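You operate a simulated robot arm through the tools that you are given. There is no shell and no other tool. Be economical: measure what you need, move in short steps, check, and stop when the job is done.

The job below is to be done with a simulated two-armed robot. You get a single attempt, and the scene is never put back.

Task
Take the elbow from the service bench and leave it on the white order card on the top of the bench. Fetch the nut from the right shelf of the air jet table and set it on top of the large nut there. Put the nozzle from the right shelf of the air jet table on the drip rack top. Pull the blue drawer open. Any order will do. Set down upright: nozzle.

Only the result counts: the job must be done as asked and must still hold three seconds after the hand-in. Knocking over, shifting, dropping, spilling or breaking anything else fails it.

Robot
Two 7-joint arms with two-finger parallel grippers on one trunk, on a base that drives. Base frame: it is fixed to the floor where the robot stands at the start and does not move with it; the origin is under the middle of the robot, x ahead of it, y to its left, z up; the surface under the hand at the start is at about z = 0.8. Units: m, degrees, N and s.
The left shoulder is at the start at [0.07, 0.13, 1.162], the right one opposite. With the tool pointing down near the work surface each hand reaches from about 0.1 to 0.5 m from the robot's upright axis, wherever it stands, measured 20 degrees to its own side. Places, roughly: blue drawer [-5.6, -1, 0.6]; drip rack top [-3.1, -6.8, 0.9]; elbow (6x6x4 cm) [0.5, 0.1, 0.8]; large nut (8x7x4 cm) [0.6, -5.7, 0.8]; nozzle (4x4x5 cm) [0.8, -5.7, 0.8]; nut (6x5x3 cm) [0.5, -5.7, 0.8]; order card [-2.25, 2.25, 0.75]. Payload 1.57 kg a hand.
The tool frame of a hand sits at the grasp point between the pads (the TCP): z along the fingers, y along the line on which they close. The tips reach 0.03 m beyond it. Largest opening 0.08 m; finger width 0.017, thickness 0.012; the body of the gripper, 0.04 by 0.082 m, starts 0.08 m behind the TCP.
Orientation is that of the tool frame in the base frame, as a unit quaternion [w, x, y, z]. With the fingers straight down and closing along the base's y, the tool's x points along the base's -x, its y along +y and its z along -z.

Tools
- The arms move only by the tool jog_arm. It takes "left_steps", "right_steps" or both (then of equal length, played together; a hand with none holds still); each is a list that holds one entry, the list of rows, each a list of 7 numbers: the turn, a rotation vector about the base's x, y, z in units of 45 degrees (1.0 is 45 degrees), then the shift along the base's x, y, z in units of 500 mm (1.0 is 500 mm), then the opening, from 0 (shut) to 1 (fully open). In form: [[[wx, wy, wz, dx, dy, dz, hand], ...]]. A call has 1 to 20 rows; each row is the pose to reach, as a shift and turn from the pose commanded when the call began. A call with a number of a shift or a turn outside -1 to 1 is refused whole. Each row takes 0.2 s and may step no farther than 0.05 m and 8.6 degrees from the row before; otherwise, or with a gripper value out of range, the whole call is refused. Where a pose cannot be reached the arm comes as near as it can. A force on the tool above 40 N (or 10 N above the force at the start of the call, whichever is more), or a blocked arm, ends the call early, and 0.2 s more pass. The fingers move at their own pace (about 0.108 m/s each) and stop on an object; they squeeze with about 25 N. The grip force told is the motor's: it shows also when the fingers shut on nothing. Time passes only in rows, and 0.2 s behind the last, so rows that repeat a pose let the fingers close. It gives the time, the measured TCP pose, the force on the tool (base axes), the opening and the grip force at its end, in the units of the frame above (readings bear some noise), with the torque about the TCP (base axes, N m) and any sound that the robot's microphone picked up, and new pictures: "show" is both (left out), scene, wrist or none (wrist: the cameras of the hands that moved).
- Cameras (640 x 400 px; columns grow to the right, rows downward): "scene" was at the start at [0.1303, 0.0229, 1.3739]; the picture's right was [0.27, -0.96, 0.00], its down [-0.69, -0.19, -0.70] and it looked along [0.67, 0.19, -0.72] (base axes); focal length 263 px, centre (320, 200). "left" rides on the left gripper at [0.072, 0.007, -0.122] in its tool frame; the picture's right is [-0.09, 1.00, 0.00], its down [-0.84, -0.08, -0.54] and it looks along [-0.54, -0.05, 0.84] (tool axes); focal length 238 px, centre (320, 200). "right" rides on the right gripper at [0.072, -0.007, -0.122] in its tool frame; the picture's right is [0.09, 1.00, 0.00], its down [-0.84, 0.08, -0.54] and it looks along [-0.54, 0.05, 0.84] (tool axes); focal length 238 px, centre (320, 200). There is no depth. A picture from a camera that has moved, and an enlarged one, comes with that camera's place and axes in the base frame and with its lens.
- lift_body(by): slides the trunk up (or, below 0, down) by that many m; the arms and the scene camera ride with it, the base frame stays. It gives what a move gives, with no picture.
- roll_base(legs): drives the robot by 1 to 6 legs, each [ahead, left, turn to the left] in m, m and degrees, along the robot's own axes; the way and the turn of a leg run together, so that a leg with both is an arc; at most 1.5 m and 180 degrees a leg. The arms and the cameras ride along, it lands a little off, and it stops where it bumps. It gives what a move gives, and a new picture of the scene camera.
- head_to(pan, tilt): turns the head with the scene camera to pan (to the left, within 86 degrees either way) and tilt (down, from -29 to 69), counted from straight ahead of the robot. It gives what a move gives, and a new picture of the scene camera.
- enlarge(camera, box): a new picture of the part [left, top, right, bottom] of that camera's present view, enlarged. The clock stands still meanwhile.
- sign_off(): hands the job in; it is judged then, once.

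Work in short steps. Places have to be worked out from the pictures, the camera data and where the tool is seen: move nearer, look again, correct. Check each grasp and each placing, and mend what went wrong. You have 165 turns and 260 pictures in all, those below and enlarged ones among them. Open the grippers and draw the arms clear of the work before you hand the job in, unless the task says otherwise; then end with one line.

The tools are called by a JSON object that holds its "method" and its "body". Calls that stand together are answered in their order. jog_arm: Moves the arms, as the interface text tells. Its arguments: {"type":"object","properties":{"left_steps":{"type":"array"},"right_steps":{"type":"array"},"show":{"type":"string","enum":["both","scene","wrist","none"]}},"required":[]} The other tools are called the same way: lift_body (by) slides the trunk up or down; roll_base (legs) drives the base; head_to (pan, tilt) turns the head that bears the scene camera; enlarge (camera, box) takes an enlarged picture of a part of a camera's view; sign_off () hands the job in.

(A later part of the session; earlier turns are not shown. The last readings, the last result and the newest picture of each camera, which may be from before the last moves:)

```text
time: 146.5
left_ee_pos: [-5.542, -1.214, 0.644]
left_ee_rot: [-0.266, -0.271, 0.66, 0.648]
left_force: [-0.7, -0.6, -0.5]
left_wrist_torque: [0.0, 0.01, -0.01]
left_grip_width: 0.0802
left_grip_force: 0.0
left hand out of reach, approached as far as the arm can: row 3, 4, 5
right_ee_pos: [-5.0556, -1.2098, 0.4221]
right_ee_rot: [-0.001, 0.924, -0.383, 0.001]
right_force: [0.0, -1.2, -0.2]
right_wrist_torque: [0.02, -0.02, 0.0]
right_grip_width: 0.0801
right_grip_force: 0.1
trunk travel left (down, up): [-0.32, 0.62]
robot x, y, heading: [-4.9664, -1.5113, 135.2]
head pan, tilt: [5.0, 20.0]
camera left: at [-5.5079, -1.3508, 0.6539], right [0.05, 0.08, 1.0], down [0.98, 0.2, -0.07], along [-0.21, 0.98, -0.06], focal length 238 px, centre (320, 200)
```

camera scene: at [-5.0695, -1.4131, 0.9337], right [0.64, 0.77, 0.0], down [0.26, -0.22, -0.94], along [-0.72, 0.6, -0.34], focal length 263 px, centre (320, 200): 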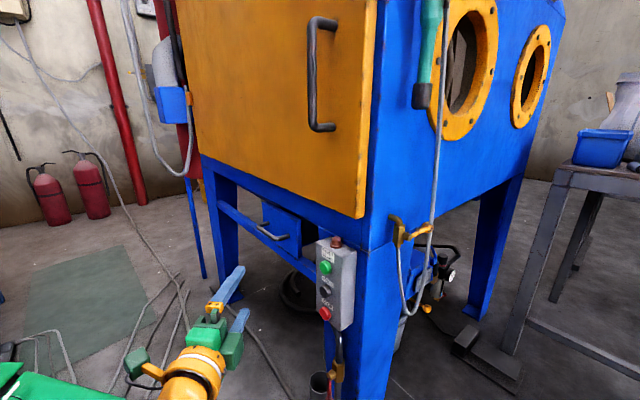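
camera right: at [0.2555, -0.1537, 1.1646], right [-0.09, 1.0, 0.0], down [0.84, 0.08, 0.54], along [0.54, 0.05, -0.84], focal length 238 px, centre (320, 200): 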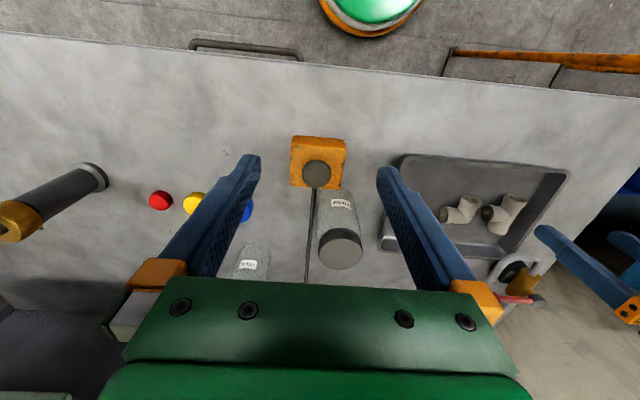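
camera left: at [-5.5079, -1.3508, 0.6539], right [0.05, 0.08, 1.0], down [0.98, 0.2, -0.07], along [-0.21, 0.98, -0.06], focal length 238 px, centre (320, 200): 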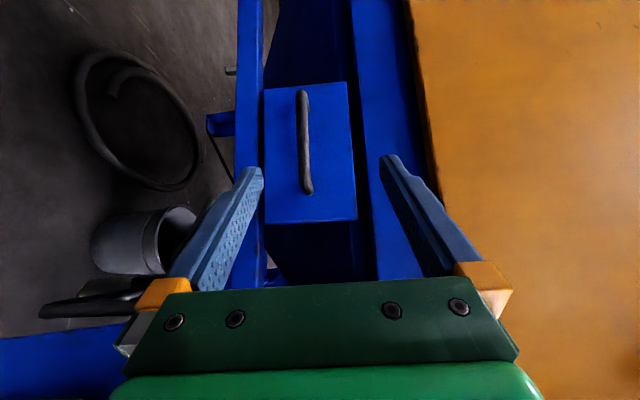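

I hit the reach limit; I retract a little with z corrected, then drive the base 0.12 m ahead.

{"method": "jog_arm", "body": {"left_steps": [[[0, 0, 0, 0.06, -0.06, -0.034, 1], [0, 0, 0, 0.1, -0.1, -0.034, 1], [0, 0, 0, 0.1, -0.1, -0.034, 1]]], "show": "none"}}

{"method": "roll_base", "body": {"legs": [[0.12, 0, 0]]}}

{"method": "enlarge", "body": {"camera": "left", "box": [160, 0, 480, 200]}}

```text
time: 147.3
left_ee_pos: [-5.4929, -1.2645, 0.6269]
left_ee_rot: [-0.267, -0.272, 0.66, 0.648]
left_force: [0.0, -0.2, -0.3]
left_wrist_torque: [-0.01, 0.04, 0.01]
left_grip_width: 0.08
left_grip_force: 0.1
right_ee_pos: [-5.0554, -1.2095, 0.4223]
right_ee_rot: [0.001, 0.924, -0.383, 0.0]
right_force: [-0.1, 0.5, 0.4]
right_wrist_torque: [0.03, 0.0, 0.02]
right_grip_width: 0.0798
right_grip_force: 0.0
trunk travel left (down, up): [-0.32, 0.62]
robot x, y, heading: [-4.9604, -1.5072, 134.7]
head pan, tilt: [5.0, 20.0]
```

```text
time: 148.5
left_ee_pos: [-5.5762, -1.1797, 0.626]
left_ee_rot: [-0.266, -0.271, 0.659, 0.649]
left_force: [-0.7, -0.9, -0.4]
left_wrist_torque: [0.03, -0.02, -0.02]
left_grip_width: 0.0801
left_grip_force: 0.1
right_ee_pos: [-5.1411, -1.1254, 0.4213]
right_ee_rot: [0.0, 0.924, -0.383, 0.0]
right_force: [-0.5, -0.1, 0.1]
right_wrist_torque: [-0.01, 0.01, 0.02]
right_grip_width: 0.0803
right_grip_force: 0.1
trunk travel left (down, up): [-0.32, 0.62]
robot x, y, heading: [-5.0491, -1.4222, 135.0]
head pan, tilt: [5.0, 20.0]
camera scene: at [-5.154, -1.3284, 0.9337], right [0.64, 0.77, 0.0], down [0.26, -0.22, -0.94], along [-0.72, 0.6, -0.34], focal length 263 px, centre (320, 200)
```

scene: 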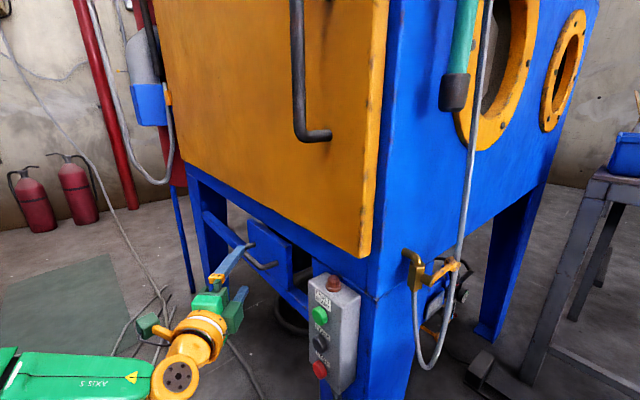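

```text
2.00 times, centred on (320, 100) of left
camera zoom: at [-5.5418, -1.3163, 0.6355], right [0.05, 0.08, 1.0], down [0.98, 0.2, -0.07], along [-0.21, 0.98, -0.06], focal length 477 px, centre (320, 400)
```

zoom: 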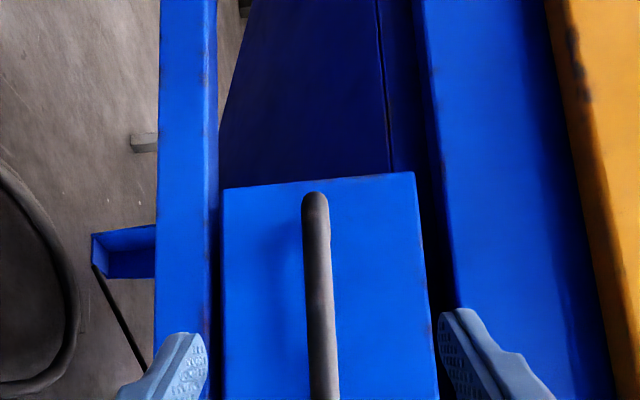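

Aligned. I advance the last 6 cm and check the picture before closing.

{"method": "jog_arm", "body": {"left_steps": [[[0, 0, 0, -0.03, 0.04, 0, 1], [0, 0, 0, -0.06, 0.08, 0, 1], [0, 0, 0, -0.076, 0.108, 0, 1], [0, 0, 0, -0.076, 0.108, 0, 1]]], "show": "wrist"}}

```text
time: 149.5
left_ee_pos: [-5.6135, -1.132, 0.6322]
left_ee_rot: [-0.267, -0.272, 0.659, 0.649]
left_force: [-0.1, -0.8, -0.4]
left_wrist_torque: [-0.02, 0.02, 0.01]
left_grip_width: 0.0799
left_grip_force: 0.1
left hand out of reach, approached as far as the arm can: row 3, 4
right_ee_pos: [-5.1398, -1.1249, 0.4219]
right_ee_rot: [0.0, 0.924, -0.383, 0.0]
right_force: [-0.2, 0.0, -0.1]
right_wrist_torque: [0.01, -0.01, 0.01]
right_grip_width: 0.0798
right_grip_force: 0.0
trunk travel left (down, up): [-0.32, 0.62]
robot x, y, heading: [-5.05, -1.426, 135.2]
head pan, tilt: [5.0, 20.0]
camera left: at [-5.5781, -1.2704, 0.6409], right [0.05, 0.08, 1.0], down [0.98, 0.2, -0.07], along [-0.21, 0.98, -0.06], focal length 238 px, centre (320, 200)
```

left: 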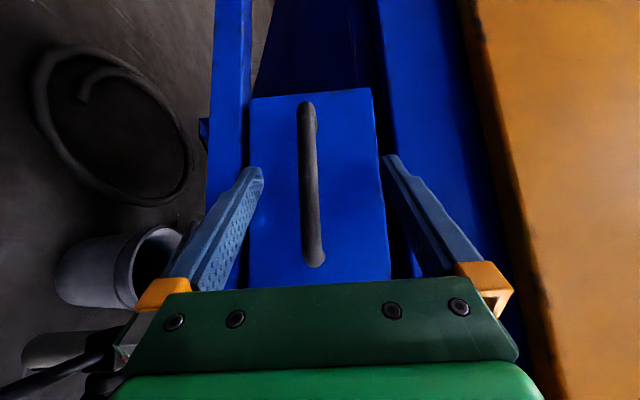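

The bar lies between the pads. I close the gripper on it with a 5 mm drop.

{"method": "jog_arm", "body": {"left_steps": [[[0, 0, 0, 0, 0, -0.011, 1], [0, 0, 0, 0, 0, -0.011, 0.5], [0, 0, 0, 0, 0, -0.011, 0], [0, 0, 0, 0, 0, -0.011, 0], [0, 0, 0, 0, 0, -0.011, 0]]], "show": "wrist"}}

```text
time: 150.7
left_ee_pos: [-5.6127, -1.135, 0.624]
left_ee_rot: [-0.265, -0.272, 0.662, 0.646]
left_force: [12.2, -8.1, -17.2]
left_wrist_torque: [-0.09, 0.64, -0.03]
left_grip_width: 0.0119
left_grip_force: 29.4
right_ee_pos: [-5.14, -1.1251, 0.421]
right_ee_rot: [0.0, 0.924, -0.383, 0.001]
right_force: [0.3, 0.1, 0.3]
right_wrist_torque: [-0.01, -0.02, 0.03]
right_grip_width: 0.0801
right_grip_force: 0.1
trunk travel left (down, up): [-0.32, 0.62]
robot x, y, heading: [-5.0482, -1.4251, 135.0]
head pan, tilt: [5.0, 20.0]
camera left: at [-5.5781, -1.2728, 0.635], right [0.05, 0.08, 1.0], down [0.98, 0.2, -0.07], along [-0.21, 0.98, -0.07], focal length 238 px, centre (320, 200)
```

left: 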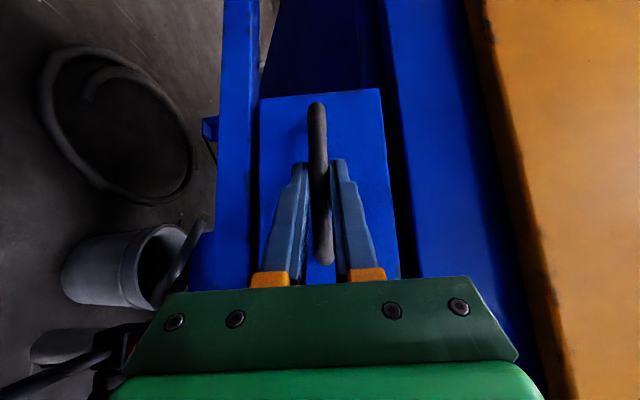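

Gripped on the bar. I pull in −y in 2 cm steps.

{"method": "jog_arm", "body": {"left_steps": [[[0, 0, 0, 0, -0.02, -0.006, 0], [0, 0, 0, 0, -0.05, -0.008, 0], [0, 0, 0, 0, -0.09, -0.008, 0], [0, 0, 0, 0, -0.13, -0.008, 0], [0, 0, 0, 0, -0.17, -0.008, 0], [0, 0, 0, 0, -0.2, -0.008, 0]]], "show": "both"}}

```text
time: 152.1
left_ee_pos: [-5.6123, -1.2345, 0.6252]
left_ee_rot: [-0.269, -0.271, 0.658, 0.649]
left_force: [-0.7, 0.3, 10.3]
left_wrist_torque: [0.07, 0.49, -0.56]
left_grip_width: 0.0118
left_grip_force: 29.2
right_ee_pos: [-5.1399, -1.1252, 0.422]
right_ee_rot: [0.0, 0.924, -0.383, -0.002]
right_force: [-0.2, -0.2, 0.1]
right_wrist_torque: [-0.03, 0.02, -0.01]
right_grip_width: 0.0801
right_grip_force: 0.1
trunk travel left (down, up): [-0.32, 0.62]
robot x, y, heading: [-5.0499, -1.4258, 134.9]
head pan, tilt: [5.0, 20.0]
camera scene: at [-5.1516, -1.3294, 0.9342], right [0.64, 0.77, 0.0], down [0.26, -0.22, -0.94], along [-0.72, 0.6, -0.34], focal length 263 px, centre (320, 200)
camera left: at [-5.5775, -1.3723, 0.6336], right [0.06, 0.07, 1.0], down [0.98, 0.2, -0.07], along [-0.21, 0.98, -0.06], focal length 238 px, centre (320, 200)
```

scene: 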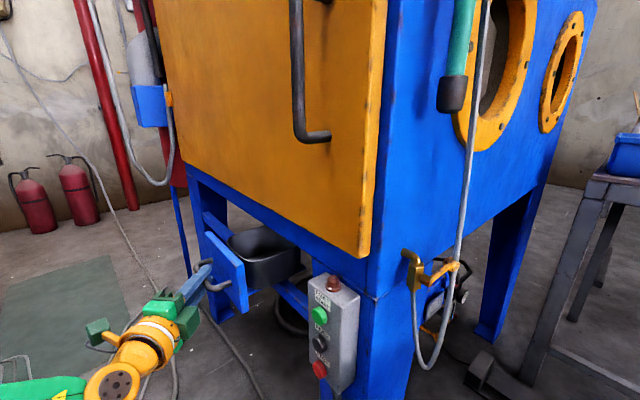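
left: 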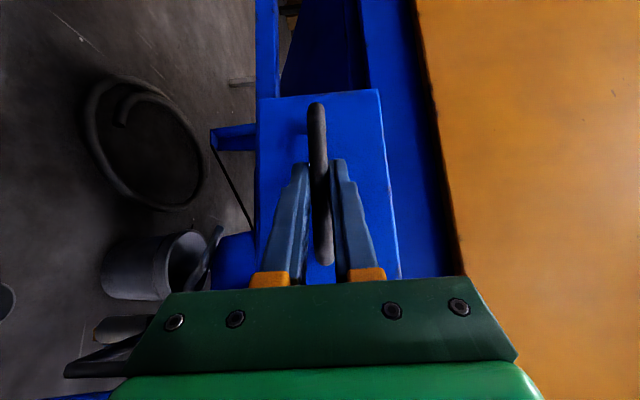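

The drawer is sliding out (10 cm). I continue to pull until it stops.

{"method": "jog_arm", "body": {"left_steps": [[[0, 0, 0, 0, -0.04, 0, 0], [0, 0, 0, 0, -0.08, 0, 0], [0, 0, 0, 0, -0.12, 0, 0], [0, 0, 0, 0, -0.16, 0, 0], [0, 0, 0, 0, -0.2, 0, 0]]], "show": "scene"}}

```text
time: 153.3
left_ee_pos: [-5.6093, -1.3287, 0.6244]
left_ee_rot: [-0.266, -0.266, 0.66, 0.65]
left_force: [1.2, 21.2, 15.7]
left_wrist_torque: [0.36, 0.27, -0.4]
left_grip_width: 0.012
left_grip_force: 29.4
right_ee_pos: [-5.138, -1.1221, 0.4215]
right_ee_rot: [0.004, 0.923, -0.385, -0.001]
right_force: [0.2, 0.4, 0.5]
right_wrist_torque: [-0.03, 0.01, 0.0]
right_grip_width: 0.0799
right_grip_force: 0.0
trunk travel left (down, up): [-0.32, 0.62]
robot x, y, heading: [-5.0475, -1.4228, 134.8]
head pan, tilt: [5.0, 20.0]
camera scene: at [-5.1497, -1.325, 0.9339], right [0.65, 0.76, -0.01], down [0.26, -0.22, -0.94], along [-0.72, 0.61, -0.34], focal length 263 px, centre (320, 200)
```

scene: 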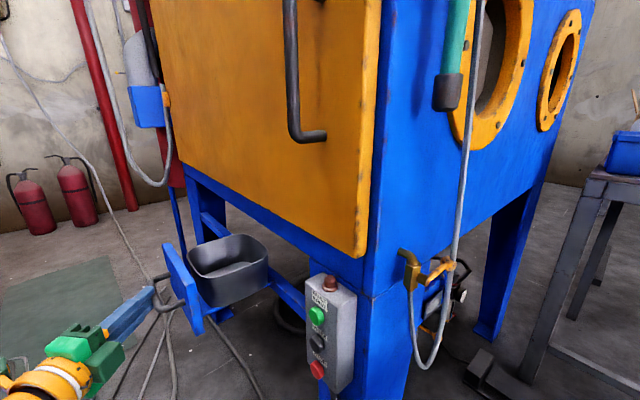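

The drawer is against its stop (about 19 cm out). I ease, open the fingers, and withdraw along the tool axis.

{"method": "jog_arm", "body": {"left_steps": [[[0, 0, 0, 0, 0.005, 0, 0.3], [0, 0, 0, 0, 0.005, 0, 0.8], [0, 0, 0, 0, 0.005, 0, 0.8], [0, 0, 0, 0.05, -0.045, 0, 0.8], [0, 0, 0, 0.1, -0.095, 0, 0.8], [0, 0, 0, 0.15, -0.145, 0, 0.8], [0, 0, 0, 0.15, -0.145, 0, 0.8]]], "show": "scene"}}

```text
time: 154.9
left_ee_pos: [-5.5385, -1.4061, 0.6222]
left_ee_rot: [-0.267, -0.271, 0.659, 0.649]
left_force: [-0.4, 0.2, 0.2]
left_wrist_torque: [0.01, 0.0, -0.01]
left_grip_width: 0.0637
left_grip_force: 0.1
right_ee_pos: [-5.1403, -1.1251, 0.4221]
right_ee_rot: [0.0, 0.924, -0.383, 0.0]
right_force: [-0.1, -1.0, -0.5]
right_wrist_torque: [0.03, 0.01, -0.02]
right_grip_width: 0.0801
right_grip_force: 0.1
trunk travel left (down, up): [-0.32, 0.62]
robot x, y, heading: [-5.0497, -1.4248, 135.0]
head pan, tilt: [5.0, 20.0]
camera scene: at [-5.1538, -1.3287, 0.9338], right [0.64, 0.77, 0.0], down [0.26, -0.22, -0.94], along [-0.72, 0.6, -0.34], focal length 263 px, centre (320, 200)
```

scene: 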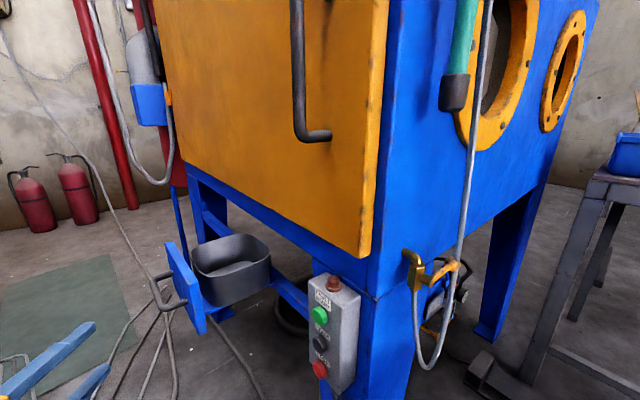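

Drawer open, hand free. I back straight off 0.6 m, then restore the left hand to pointing down.

{"method": "roll_base", "body": {"legs": [[-0.6, 0, 0]]}}

{"method": "jog_arm", "body": {"left_steps": [[[0.118, -0.118, 0, 0, 0, 0, 1], [0.236, -0.236, 0, 0, 0, 0, 1], [0.354, -0.354, 0, 0, 0, 0, 1], [0.471, -0.471, 0, 0, 0, 0, 1], [0.589, -0.589, 0, 0, 0, 0, 1], [0.707, -0.707, 0, 0, 0, 0, 1], [0.707, -0.707, 0, 0, 0, 0, 1]]], "show": "none"}}

{"method": "jog_arm", "body": {"left_steps": [[[0.118, -0.118, 0, 0, 0, 0, 1], [0.236, -0.236, 0, 0, 0, 0, 1], [0.354, -0.354, 0, 0, 0, 0, 1], [0.471, -0.471, 0, 0, 0, 0, 1], [0.589, -0.589, 0, 0, 0, 0, 1], [0.707, -0.707, 0, 0, 0, 0, 1], [0.707, -0.707, 0, 0, 0, 0, 1]]], "show": "none"}}

{"method": "jog_arm", "body": {"left_steps": [[[-0.118, -0.118, 0, 0.025, -0.025, 0, 1], [-0.236, -0.236, 0, 0.05, -0.05, 0, 1], [-0.354, -0.354, 0, 0.08, -0.08, 0, 1], [-0.471, -0.471, 0, 0.11, -0.11, 0, 1], [-0.589, -0.589, 0, 0.14, -0.14, 0, 1], [-0.707, -0.707, 0, 0.16, -0.16, 0, 1], [-0.707, -0.707, 0, 0.16, -0.16, 0, 1]]], "show": "none"}}

{"method": "jog_arm", "body": {"left_steps": [[[-0.118, -0.118, 0, 0.025, -0.025, 0, 1], [-0.236, -0.236, 0, 0.05, -0.05, 0, 1], [-0.354, -0.354, 0, 0.08, -0.08, 0, 1], [-0.471, -0.471, 0, 0.11, -0.11, 0, 1], [-0.589, -0.589, 0, 0.13, -0.13, 0, 1], [-0.707, -0.707, 0, 0.13, -0.13, 0, 1], [-0.707, -0.707, 0, 0.13, -0.13, 0, 1]]], "right_steps": [[[0, 0, 0, 0, 0, 0.08, 1], [0, 0, 0, 0, 0, 0.16, 1], [0, 0, 0, 0, 0, 0.24, 1], [0, 0, 0, 0, 0, 0.32, 1], [0, 0, 0, 0, 0, 0.4, 1], [0, 0, 0, 0, 0, 0.4, 1], [0, 0, 0, 0, 0, 0.4, 1]]], "show": "scene"}}

```text
time: 158.3
left_ee_pos: [-5.1139, -1.8315, 0.622]
left_ee_rot: [-0.267, -0.272, 0.66, 0.648]
left_force: [0.6, 0.1, 0.2]
left_wrist_torque: [-0.03, 0.0, -0.02]
left_grip_width: 0.0641
left_grip_force: 0.0
right_ee_pos: [-4.7173, -1.5497, 0.4221]
right_ee_rot: [0.0, 0.924, -0.382, 0.0]
right_force: [0.8, 0.2, 1.2]
right_wrist_torque: [0.02, 0.03, -0.01]
right_grip_width: 0.0799
right_grip_force: 0.1
trunk travel left (down, up): [-0.32, 0.62]
robot x, y, heading: [-4.6244, -1.8486, 135.1]
head pan, tilt: [5.0, 20.0]
camera scene: at [-4.7294, -1.7531, 0.9338], right [0.64, 0.77, 0.0], down [0.26, -0.22, -0.94], along [-0.72, 0.6, -0.34], focal length 263 px, centre (320, 200)
```

scene: 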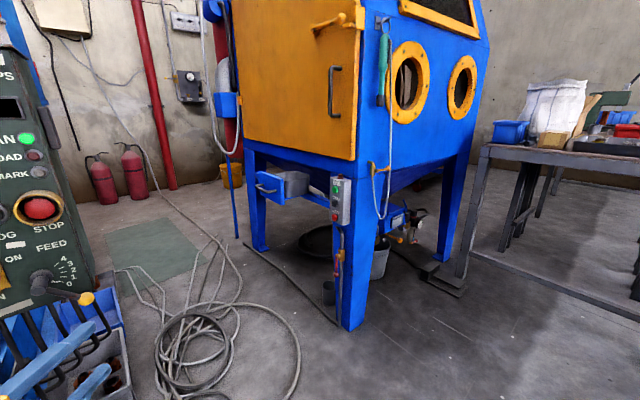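

```text
time: 159.9
left_ee_pos: [-5.1138, -1.8324, 0.6228]
left_ee_rot: [0.005, -0.501, 0.505, 0.703]
left_force: [-0.5, 0.3, 0.6]
left_wrist_torque: [0.01, 0.0, -0.03]
left_grip_width: 0.0799
left_grip_force: 0.1
right_ee_pos: [-4.7164, -1.5496, 0.4213]
right_ee_rot: [0.0, 0.924, -0.381, 0.0]
right_force: [-0.3, 0.4, -0.2]
right_wrist_torque: [0.01, 0.01, -0.01]
right_grip_width: 0.0798
right_grip_force: 0.1
trunk travel left (down, up): [-0.32, 0.62]
robot x, y, heading: [-4.6236, -1.8536, 135.0]
head pan, tilt: [5.0, 20.0]
```

```text
time: 161.5
left_ee_pos: [-5.1129, -1.8324, 0.6223]
left_ee_rot: [0.277, -0.65, 0.276, 0.651]
left_force: [0.0, -0.5, -0.3]
left_wrist_torque: [0.01, -0.01, 0.0]
left_grip_width: 0.0799
left_grip_force: 0.1
right_ee_pos: [-4.7154, -1.5508, 0.4224]
right_ee_rot: [0.001, 0.924, -0.382, 0.0]
right_force: [0.4, -1.2, 0.2]
right_wrist_torque: [0.0, -0.02, 0.03]
right_grip_width: 0.08
right_grip_force: 0.0
trunk travel left (down, up): [-0.32, 0.62]
robot x, y, heading: [-4.625, -1.8477, 135.2]
head pan, tilt: [5.0, 20.0]
```

```text
time: 163.1
left_ee_pos: [-5.0334, -1.9132, 0.6227]
left_ee_rot: [-0.153, 0.852, -0.357, -0.351]
left_force: [-0.1, 0.9, 0.0]
left_wrist_torque: [-0.01, 0.0, 0.02]
left_grip_width: 0.08
left_grip_force: 0.2
left hand out of reach, approached as far as the arm can: row 1, 2, 3, 4
right_ee_pos: [-4.7159, -1.5496, 0.4224]
right_ee_rot: [0.0, 0.924, -0.381, 0.0]
right_force: [0.8, 0.4, 1.1]
right_wrist_torque: [-0.01, -0.02, -0.01]
right_grip_width: 0.08
right_grip_force: 0.0
trunk travel left (down, up): [-0.32, 0.62]
robot x, y, heading: [-4.6235, -1.8492, 135.2]
head pan, tilt: [5.0, 20.0]
```

```text
time: 164.7
left_ee_pos: [-4.9706, -1.9113, 0.5834]
left_ee_rot: [-0.027, 0.922, -0.383, -0.045]
left_force: [-0.6, 0.6, 0.2]
left_wrist_torque: [-0.03, 0.0, -0.01]
left_grip_width: 0.0799
left_grip_force: 0.1
left hand out of reach, approached as far as the arm can: row 4, 5, 6, 7
right_ee_pos: [-4.7161, -1.5481, 0.6207]
right_ee_rot: [0.002, 0.924, -0.382, 0.001]
right_force: [-0.8, 0.1, -0.4]
right_wrist_torque: [-0.01, 0.01, -0.03]
right_grip_width: 0.0802
right_grip_force: 0.1
trunk travel left (down, up): [-0.32, 0.62]
robot x, y, heading: [-4.6227, -1.852, 135.3]
head pan, tilt: [5.0, 20.0]
camera scene: at [-4.7301, -1.7508, 0.9334], right [0.64, 0.77, 0.0], down [0.26, -0.22, -0.94], along [-0.72, 0.6, -0.34], focal length 263 px, centre (320, 200)
```

scene: 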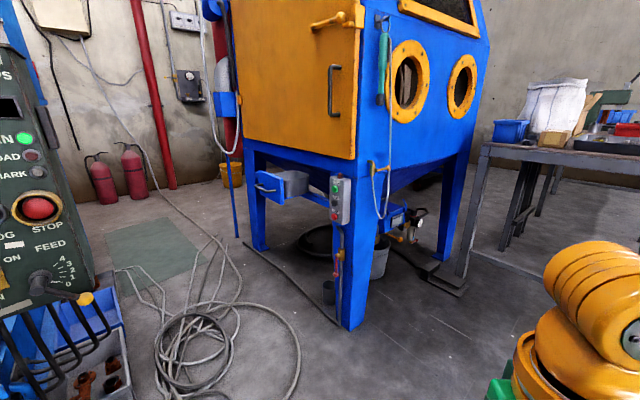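

Left hand is nearly back to normal. I raise the trunk, turn toward the other end of the hall and look.

{"method": "lift_body", "body": {"by": 0.45}}

{"method": "roll_base", "body": {"legs": [[0, 0, -170]]}}

{"method": "head_to", "body": {"pan": -5, "tilt": 15}}

```text
refused: 0.45 is not a number from -0.4 to 0.4
```

```text
time: 172.0
left_ee_pos: [-4.2987, -1.7181, 0.5835]
left_ee_rot: [0.048, 0.29, 0.956, -0.023]
left_force: [0.0, -0.6, -0.3]
left_wrist_torque: [-0.01, 0.02, -0.03]
left_grip_width: 0.0804
left_grip_force: 0.0
right_ee_pos: [-4.4771, -2.1248, 0.6219]
right_ee_rot: [0.0, 0.287, 0.958, 0.0]
right_force: [0.8, -0.8, 0.6]
right_wrist_torque: [-0.03, 0.0, -0.01]
right_grip_width: 0.08
right_grip_force: 0.1
trunk travel left (down, up): [-0.32, 0.62]
robot x, y, heading: [-4.6272, -1.8489, -33.6]
head pan, tilt: [5.0, 20.0]
camera scene: at [-4.4988, -1.9199, 0.9338], right [-0.48, -0.88, 0.0], down [-0.3, 0.16, -0.94], along [0.83, -0.45, -0.34], focal length 263 px, centre (320, 200)
```

scene: 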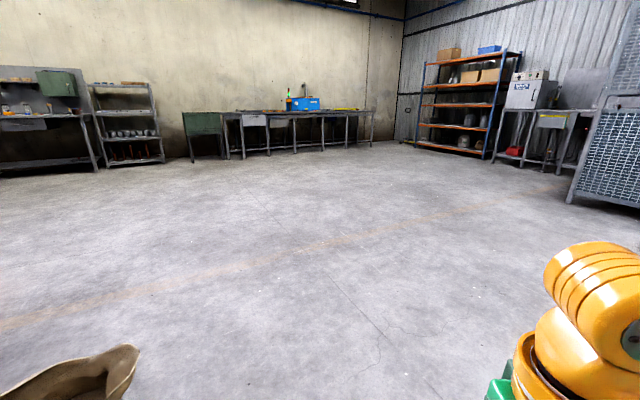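

```text
time: 172.7
left_ee_pos: [-4.2985, -1.7185, 0.5841]
left_ee_rot: [0.048, 0.289, 0.956, -0.023]
left_force: [-0.9, -0.6, -0.5]
left_wrist_torque: [-0.03, -0.01, 0.03]
left_grip_width: 0.0798
left_grip_force: 0.0
right_ee_pos: [-4.476, -2.125, 0.6213]
right_ee_rot: [-0.001, 0.287, 0.958, 0.001]
right_force: [-0.2, 0.1, -1.0]
right_wrist_torque: [0.0, 0.04, -0.01]
right_grip_width: 0.0799
right_grip_force: 0.1
trunk travel left (down, up): [-0.32, 0.62]
robot x, y, heading: [-4.6248, -1.8485, -33.4]
head pan, tilt: [-5.0, 15.0]
camera scene: at [-4.5075, -1.9335, 0.9419], right [-0.62, -0.78, 0.0], down [-0.2, 0.16, -0.97], along [0.76, -0.6, -0.26], focal length 263 px, centre (320, 200)
```

scene: 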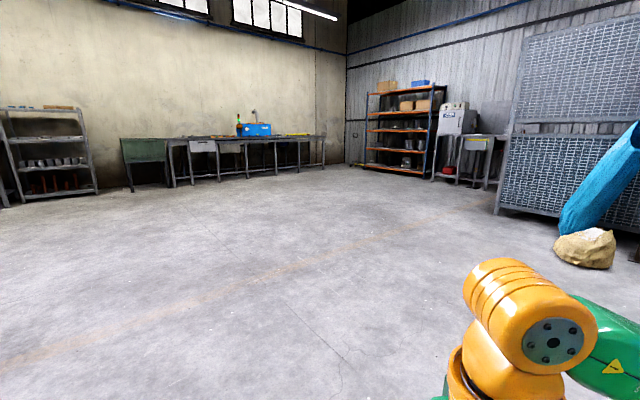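

The floor ahead is open. I raise the trunk and drive 3.6 m toward the long bench.

{"method": "lift_body", "body": {"by": 0.4}}

{"method": "roll_base", "body": {"legs": [[0, 0, -4], [1.5, 0, 0], [1.5, 0, 0], [0.8, 0, 0]]}}

```text
time: 176.6
left_ee_pos: [-4.2988, -1.7167, 0.9834]
left_ee_rot: [0.047, 0.289, 0.956, -0.024]
left_force: [-0.2, -0.1, -0.4]
left_wrist_torque: [-0.01, -0.02, -0.01]
left_grip_width: 0.0798
left_grip_force: 0.2
right_ee_pos: [-4.4759, -2.1251, 1.0209]
right_ee_rot: [0.0, 0.288, 0.958, 0.0]
right_force: [-1.0, 0.6, 0.2]
right_wrist_torque: [-0.01, -0.01, 0.0]
right_grip_width: 0.0799
right_grip_force: 0.1
trunk travel left (down, up): [-0.72, 0.22]
robot x, y, heading: [-4.6257, -1.8481, -33.4]
head pan, tilt: [-5.0, 15.0]
```

```text
time: 195.4
left_ee_pos: [-1.2908, -4.0799, 0.9833]
left_ee_rot: [0.047, 0.327, 0.943, -0.025]
left_force: [0.5, -0.7, 0.8]
left_wrist_torque: [0.01, 0.0, -0.01]
left_grip_width: 0.0799
left_grip_force: 0.1
right_ee_pos: [-1.5009, -4.4705, 1.0203]
right_ee_rot: [0.0, 0.326, 0.946, 0.0]
right_force: [-0.1, -0.2, 0.7]
right_wrist_torque: [0.0, 0.02, 0.01]
right_grip_width: 0.0797
right_grip_force: 0.0
trunk travel left (down, up): [-0.72, 0.22]
robot x, y, heading: [-1.6263, -4.1834, -37.8]
head pan, tilt: [-5.0, 15.0]
camera scene: at [-1.5167, -4.2777, 1.342], right [-0.68, -0.73, 0.0], down [-0.19, 0.18, -0.97], along [0.71, -0.66, -0.26], focal length 263 px, centre (320, 200)
```

scene: 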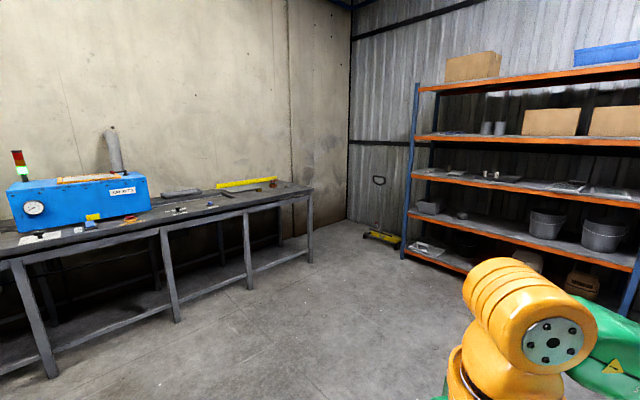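

The air jet table is ahead-left. I enlarge its right end where the parts should be.

{"method": "enlarge", "body": {"camera": "scene", "box": [80, 150, 320, 270]}}

```text
2.67 times, centred on (200, 210) of scene
camera zoom: at [-1.5167, -4.2777, 1.342], right [-0.68, -0.73, 0.0], down [-0.19, 0.18, -0.97], along [0.71, -0.66, -0.26], focal length 702 px, centre (640, 173)
```

zoom: 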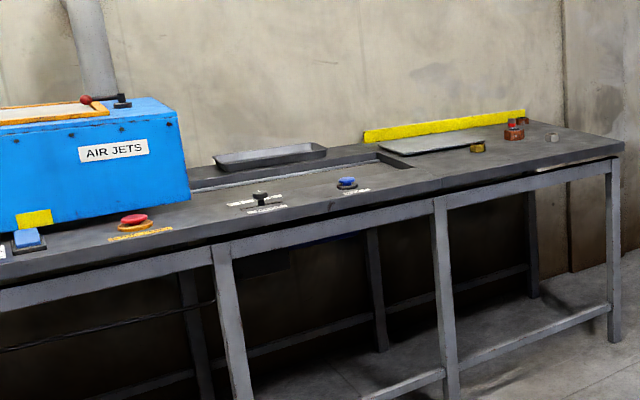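

The nut, large nut and nozzle stand at the right end of that table. I turn to face it and go to about (−0.35, −5.6).

{"method": "roll_base", "body": {"legs": [[0, 0, 37.8], [0, -1.4, 0], [1.2, 0, 0]]}}

{"method": "head_to", "body": {"pan": 0, "tilt": 35}}

```text
time: 209.8
left_ee_pos: [-0.2314, -5.3102, 0.9835]
left_ee_rot: [0.053, 0.008, 0.999, -0.009]
left_force: [-0.4, -0.1, 0.3]
left_wrist_torque: [0.0, -0.01, -0.01]
left_grip_width: 0.08
left_grip_force: 0.0
right_ee_pos: [-0.1587, -5.7483, 1.0205]
right_ee_rot: [-0.001, 0.005, 1.0, 0.0]
right_force: [-1.2, -0.4, -0.3]
right_wrist_torque: [0.03, -0.02, 0.01]
right_grip_width: 0.0801
right_grip_force: 0.0
trunk travel left (down, up): [-0.72, 0.22]
robot x, y, heading: [-0.4328, -5.5978, -0.4]
head pan, tilt: [-5.0, 15.0]
camera scene: at [-0.2894, -5.6064, 1.342], right [-0.1, -1.0, 0.0], down [-0.26, 0.03, -0.97], along [0.96, -0.09, -0.26], focal length 263 px, centre (320, 200)
```

scene: 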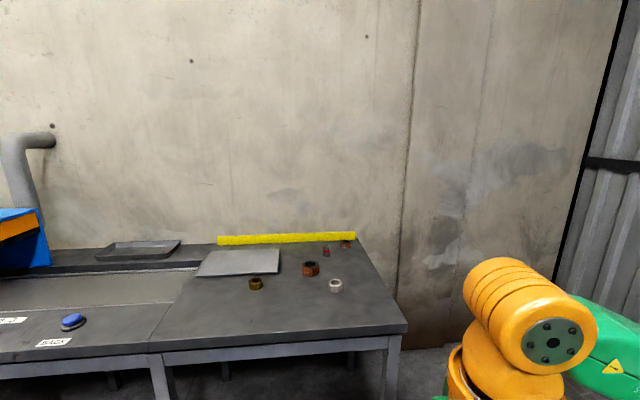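

```text
time: 210.7
left_ee_pos: [-0.231, -5.3101, 0.9829]
left_ee_rot: [0.053, 0.007, 0.999, -0.009]
left_force: [-0.5, 0.1, 0.5]
left_wrist_torque: [-0.01, 0.01, 0.01]
left_grip_width: 0.0799
left_grip_force: 0.1
right_ee_pos: [-0.1604, -5.7505, 1.0211]
right_ee_rot: [0.0, 0.006, 1.0, 0.0]
right_force: [0.3, -0.3, 0.5]
right_wrist_torque: [-0.02, -0.02, 0.0]
right_grip_width: 0.0802
right_grip_force: 0.0
trunk travel left (down, up): [-0.72, 0.22]
robot x, y, heading: [-0.4323, -5.594, -0.7]
head pan, tilt: [0.0, 35.0]
camera scene: at [-0.2939, -5.5982, 1.31], right [-0.01, -1.0, 0.0], down [-0.57, 0.01, -0.82], along [0.82, -0.01, -0.57], focal length 263 px, centre (320, 200)
```

scene: 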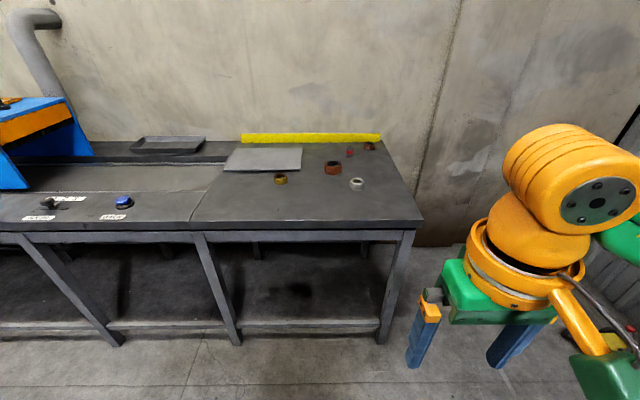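

{"method": "enlarge", "body": {"camera": "scene", "box": [220, 120, 430, 250]}}

```text
3.05 times, centred on (325, 185) of scene
camera zoom: at [-0.2939, -5.5982, 1.31], right [-0.01, -1.0, 0.0], down [-0.57, 0.01, -0.82], along [0.82, -0.01, -0.57], focal length 803 px, centre (305, 246)
```

zoom: 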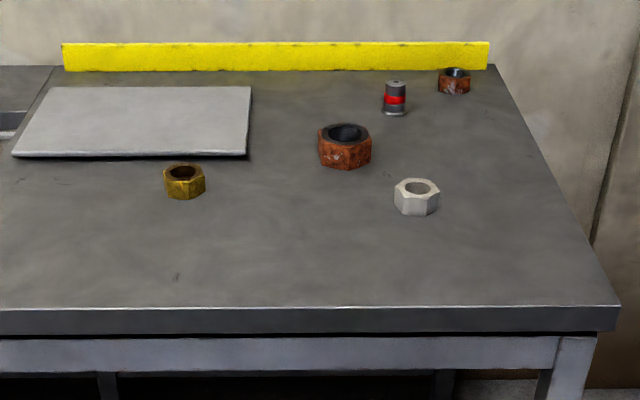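

From the told places, the "nut" is the silver one (~(0.50, −5.74)), the large nut the rusty one (~(0.60, −5.66)), and the nozzle the red-banded piece (~(0.775, −5.74)). I approach the table front, stopping about 0.26 m short of its edge.

{"method": "roll_base", "body": {"legs": [[0.35, 0.09, 0.7], [0.13, 0, 0]]}}

{"method": "head_to", "body": {"pan": -10, "tilt": 50}}

{"method": "enlarge", "body": {"camera": "right", "box": [0, 0, 640, 400]}}

```text
time: 213.9
left_ee_pos: [0.2432, -5.2204, 0.9856]
left_ee_rot: [0.053, 0.0, 0.999, -0.009]
left_force: [0.0, 0.2, 0.6]
left_wrist_torque: [-0.04, -0.04, 0.0]
left_grip_width: 0.08
left_grip_force: 0.1
right_ee_pos: [0.3199, -5.6567, 1.0218]
right_ee_rot: [0.001, -0.002, 1.0, 0.001]
right_force: [0.2, -0.2, 0.3]
right_wrist_torque: [0.0, 0.01, -0.01]
right_grip_width: 0.0801
right_grip_force: 0.0
trunk travel left (down, up): [-0.72, 0.22]
robot x, y, heading: [0.0446, -5.5081, 0.1]
head pan, tilt: [0.0, 35.0]
camera scene: at [0.1838, -5.5079, 1.3102], right [0.0, -1.0, 0.0], down [-0.57, 0.0, -0.82], along [0.82, 0.0, -0.57], focal length 263 px, centre (320, 200)
```

scene: 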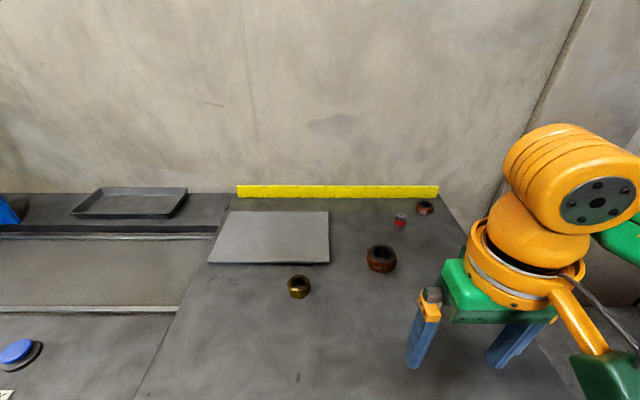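

```text
time: 214.6
left_ee_pos: [0.2444, -5.2201, 0.9827]
left_ee_rot: [0.053, 0.0, 0.999, -0.008]
left_force: [-1.1, 0.0, -0.6]
left_wrist_torque: [0.02, 0.01, -0.01]
left_grip_width: 0.08
left_grip_force: 0.1
right_ee_pos: [0.3233, -5.6565, 1.02]
right_ee_rot: [0.0, -0.003, 1.0, 0.001]
right_force: [0.8, 0.8, -0.3]
right_wrist_torque: [-0.01, 0.02, -0.02]
right_grip_width: 0.0802
right_grip_force: 0.0
trunk travel left (down, up): [-0.72, 0.22]
robot x, y, heading: [0.0428, -5.5134, 0.1]
head pan, tilt: [-10.0, 50.0]
camera scene: at [0.1742, -5.5213, 1.2882], right [-0.17, -0.99, 0.0], down [-0.75, 0.13, -0.64], along [0.63, -0.11, -0.77], focal length 263 px, centre (320, 200)
```

scene: 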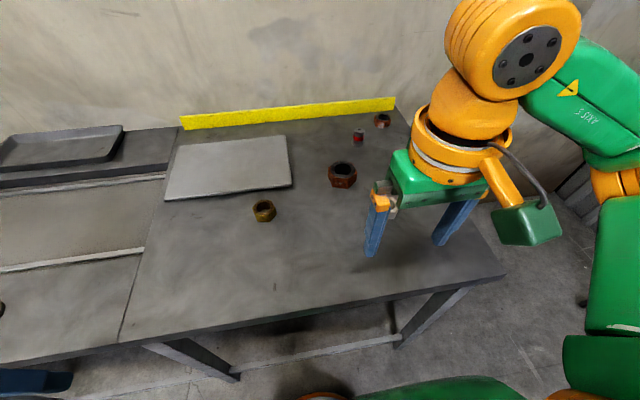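

```text
1.00 times, centred on (320, 200) of right (not enlarged: the box is as wide or as high as the picture)
camera zoom: at [0.251, -5.6632, 1.1436], right [-0.09, 1.0, 0.0], down [0.84, 0.08, 0.54], along [0.54, 0.05, -0.84], focal length 238 px, centre (320, 200)
```

zoom: 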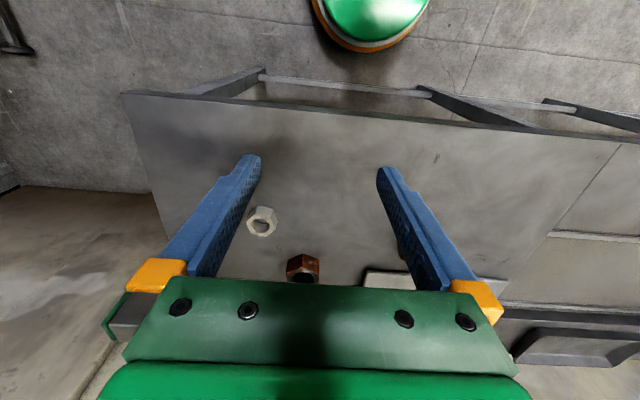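

The base still has ~7 cm to the table edge; I edge 5 cm closer, then tilt the right hand forward 30° over the silver nut.

{"method": "roll_base", "body": {"legs": [[0.05, 0, 0]]}}

{"method": "jog_arm", "body": {"right_steps": [[[0, -0.13, 0, 0.04, -0.02, 0, 1], [0, -0.26, 0, 0.08, -0.05, 0, 1], [0, -0.39, 0, 0.12, -0.08, -0.04, 1], [0, -0.52, 0, 0.16, -0.12, -0.08, 1], [0, -0.65, 0, 0.2, -0.16, -0.12, 1], [0, -0.65, 0, 0.22, -0.17, -0.16, 1], [0, -0.65, 0, 0.22, -0.17, -0.16, 1]]], "show": "both"}}

```text
time: 215.6
left_ee_pos: [0.2909, -5.2184, 0.9846]
left_ee_rot: [0.055, 0.002, 0.998, -0.008]
left_force: [-0.5, -0.2, 0.5]
left_wrist_torque: [0.05, -0.02, 0.0]
left_grip_width: 0.0797
left_grip_force: 0.0
right_ee_pos: [0.3676, -5.6574, 1.0223]
right_ee_rot: [0.002, -0.001, 1.0, 0.0]
right_force: [-1.2, -0.5, 0.5]
right_wrist_torque: [-0.03, -0.01, 0.01]
right_grip_width: 0.0799
right_grip_force: 0.1
trunk travel left (down, up): [-0.72, 0.22]
robot x, y, heading: [0.0963, -5.5115, 0.4]
head pan, tilt: [-10.0, 50.0]
camera scene: at [0.2182, -5.5212, 1.2887], right [-0.17, -0.99, 0.0], down [-0.75, 0.13, -0.65], along [0.64, -0.11, -0.76], focal length 263 px, centre (320, 200)
```

scene: 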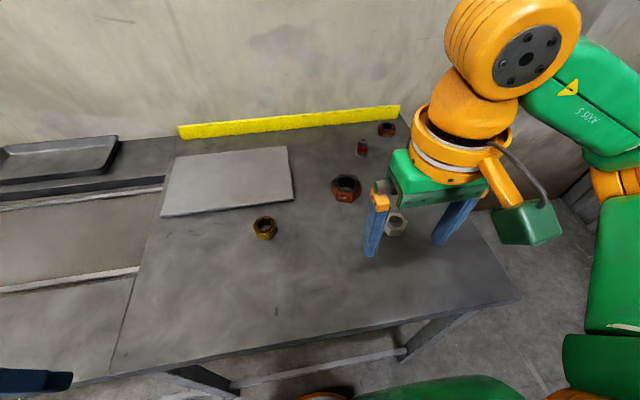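

```text
time: 217.2
left_ee_pos: [0.2941, -5.2192, 0.9833]
left_ee_rot: [0.053, 0.002, 0.999, -0.009]
left_force: [0.7, 0.1, -0.8]
left_wrist_torque: [0.02, -0.01, 0.03]
left_grip_width: 0.0798
left_grip_force: 0.1
right_ee_pos: [0.4811, -5.7432, 0.9403]
right_ee_rot: [0.252, -0.002, 0.968, 0.0]
right_force: [-0.5, 0.6, 0.7]
right_wrist_torque: [0.02, 0.01, 0.03]
right_grip_width: 0.0801
right_grip_force: 0.0
trunk travel left (down, up): [-0.72, 0.22]
robot x, y, heading: [0.094, -5.5064, 0.2]
head pan, tilt: [-10.0, 50.0]
camera scene: at [0.2229, -5.5211, 1.2882], right [-0.17, -0.99, 0.0], down [-0.75, 0.13, -0.64], along [0.63, -0.11, -0.77], focal length 263 px, centre (320, 200)
camera right: at [0.3599, -5.7487, 1.012], right [-0.08, 1.0, -0.05], down [0.46, 0.08, 0.88], along [0.88, 0.05, -0.47], focal length 238 px, centre (320, 200)
```

scene: 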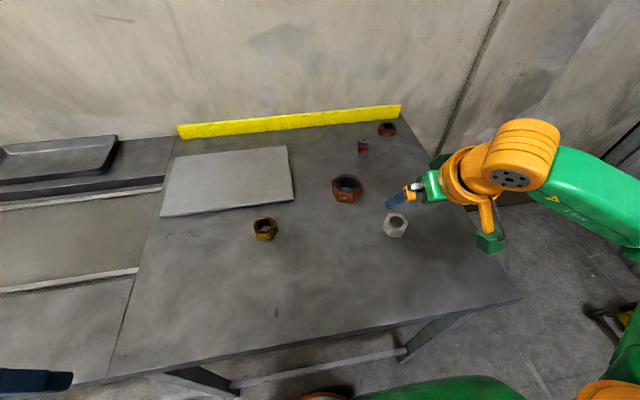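
right: 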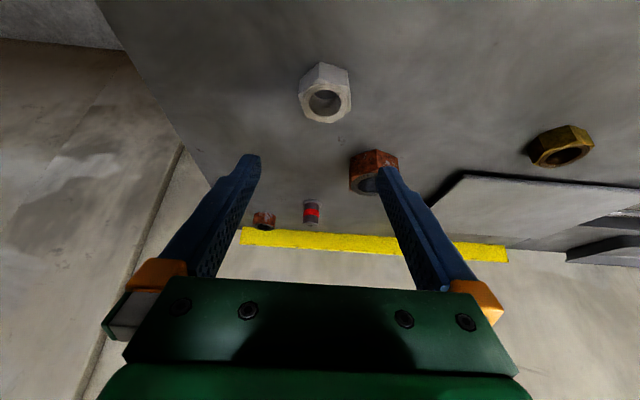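

Triangulating gives: silver nut (0.516, −5.740), large nut (0.640, −5.659), nozzle (0.787, −5.741), surface z≈0.795. I enlarge to see the nuts' orientation.

{"method": "enlarge", "body": {"camera": "scene", "box": [310, 130, 430, 250]}}

{"method": "enlarge", "body": {"camera": "right", "box": [250, 40, 410, 140]}}

```text
3.33 times, centred on (370, 190) of scene
camera zoom: at [0.2229, -5.5211, 1.2882], right [-0.17, -0.99, 0.0], down [-0.75, 0.13, -0.64], along [0.63, -0.11, -0.77], focal length 878 px, centre (153, 233)
```

zoom: 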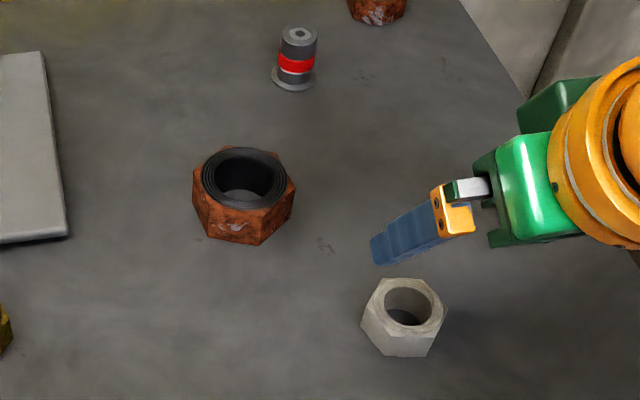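

```text
4.00 times, centred on (330, 90) of right
camera zoom: at [0.3599, -5.7487, 1.012], right [-0.08, 1.0, -0.05], down [0.46, 0.08, 0.88], along [0.88, 0.05, -0.47], focal length 953 px, centre (280, 640)
```

zoom: 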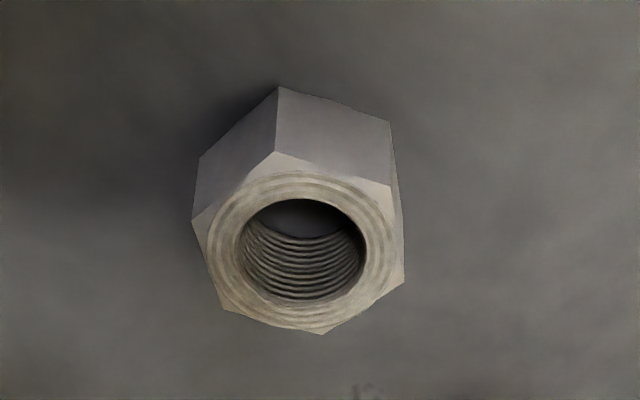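

The silver nut's flats face 108°/−72°, so I yaw the hand +18° and move above it for a check.

{"method": "jog_arm", "body": {"right_steps": [[[0, 0, 0.15, 0.02, 0, 0, 1], [0, 0, 0.3, 0.03, 0, -0.04, 1], [0, 0, 0.4, 0.03, 0, -0.1, 1], [0, 0, 0.4, 0.03, 0, -0.14, 1], [0, 0, 0.4, 0.03, 0, -0.14, 1]]], "show": "both"}}

```text
time: 218.4
left_ee_pos: [0.2945, -5.2195, 0.9833]
left_ee_rot: [0.052, 0.002, 0.999, -0.01]
left_force: [1.1, -0.3, 0.0]
left_wrist_torque: [-0.01, 0.0, -0.01]
left_grip_width: 0.0803
left_grip_force: 0.1
right_ee_pos: [0.4961, -5.7416, 0.8708]
right_ee_rot: [0.25, -0.153, 0.955, 0.04]
right_force: [0.1, 0.3, 0.0]
right_wrist_torque: [0.02, 0.0, 0.04]
right_grip_width: 0.0798
right_grip_force: 0.0
trunk travel left (down, up): [-0.72, 0.22]
robot x, y, heading: [0.0938, -5.5092, 0.4]
head pan, tilt: [-10.0, 50.0]
camera scene: at [0.223, -5.5212, 1.2882], right [-0.17, -0.99, 0.0], down [-0.75, 0.13, -0.64], along [0.63, -0.11, -0.77], focal length 263 px, centre (320, 200)
camera right: at [0.3821, -5.7854, 0.9427], right [-0.39, 0.92, -0.05], down [0.42, 0.22, 0.88], along [0.82, 0.32, -0.47], focal length 238 px, centre (320, 200)
```

scene: 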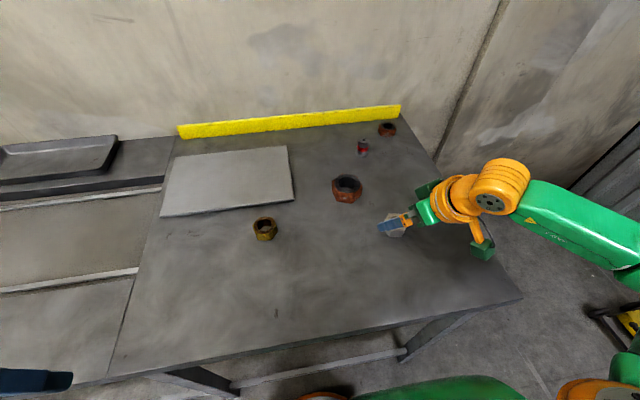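
right: 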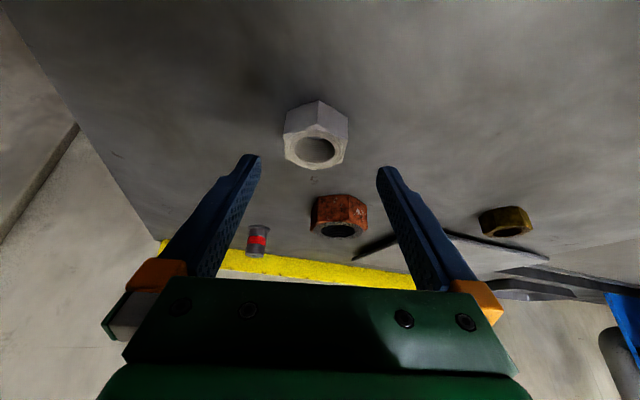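

Flats are on the left and right of the fingers and centred. I descend to grip height.

{"method": "jog_arm", "body": {"right_steps": [[[0, 0, 0, 0.006, 0, -0.03, 1], [0, 0, 0, 0.014, -0.002, -0.06, 1], [0, 0, 0, 0.018, -0.002, -0.08, 1], [0, 0, 0, 0.018, -0.002, -0.08, 1]]], "show": "wrist"}}

```text
time: 219.4
left_ee_pos: [0.2946, -5.2194, 0.9833]
left_ee_rot: [0.053, 0.001, 0.999, -0.009]
left_force: [0.5, 0.6, 0.1]
left_wrist_torque: [-0.01, 0.01, -0.01]
left_grip_width: 0.08
left_grip_force: 0.0
right_ee_pos: [0.5053, -5.7433, 0.8302]
right_ee_rot: [0.249, -0.153, 0.956, 0.041]
right_force: [0.8, -0.1, 0.1]
right_wrist_torque: [0.02, -0.01, 0.01]
right_grip_width: 0.0802
right_grip_force: 0.0
trunk travel left (down, up): [-0.72, 0.22]
robot x, y, heading: [0.0944, -5.5128, 0.3]
head pan, tilt: [-10.0, 50.0]
camera right: at [0.3914, -5.7866, 0.9022], right [-0.39, 0.92, -0.05], down [0.42, 0.22, 0.88], along [0.82, 0.32, -0.47], focal length 238 px, centre (320, 200)
```

right: 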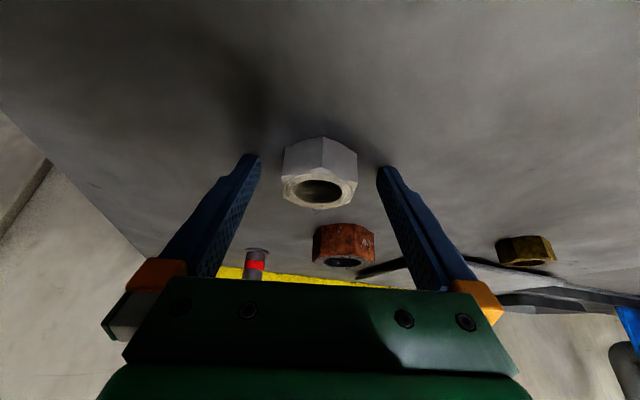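

The nut sits between the pads near the tips. I close.

{"method": "jog_arm", "body": {"right_steps": [[[0, 0, 0, 0, 0, -0.002, 0.7], [0, 0, 0, 0, 0, -0.002, 0.3], [0, 0, 0, 0, 0, -0.002, 0], [0, 0, 0, 0, 0, -0.002, 0], [0, 0, 0, 0, 0, -0.002, 0]]], "show": "wrist"}}

```text
time: 220.6
left_ee_pos: [0.2939, -5.2194, 0.983]
left_ee_rot: [0.053, 0.0, 0.999, -0.008]
left_force: [-0.4, -0.1, 0.0]
left_wrist_torque: [0.03, 0.0, 0.0]
left_grip_width: 0.0799
left_grip_force: 0.1
right_ee_pos: [0.5044, -5.7423, 0.8304]
right_ee_rot: [0.249, -0.153, 0.955, 0.039]
right_force: [0.4, 1.9, 3.6]
right_wrist_torque: [0.12, -0.04, 0.0]
right_grip_width: 0.0457
right_grip_force: 24.7
trunk travel left (down, up): [-0.72, 0.22]
robot x, y, heading: [0.0938, -5.5053, -0.1]
head pan, tilt: [-10.0, 50.0]
camera right: at [0.3911, -5.786, 0.9021], right [-0.39, 0.92, -0.05], down [0.42, 0.22, 0.88], along [0.82, 0.32, -0.47], focal length 238 px, centre (320, 200)
```

right: 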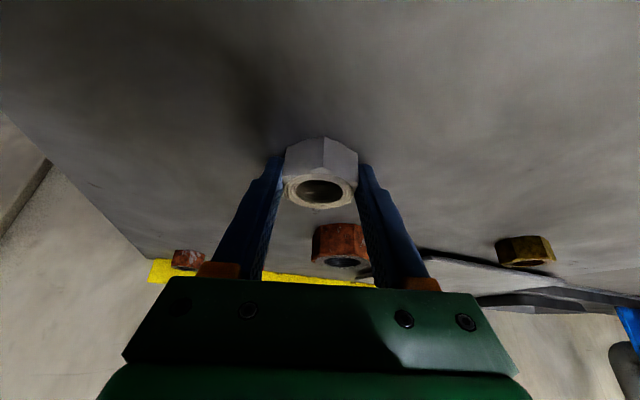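

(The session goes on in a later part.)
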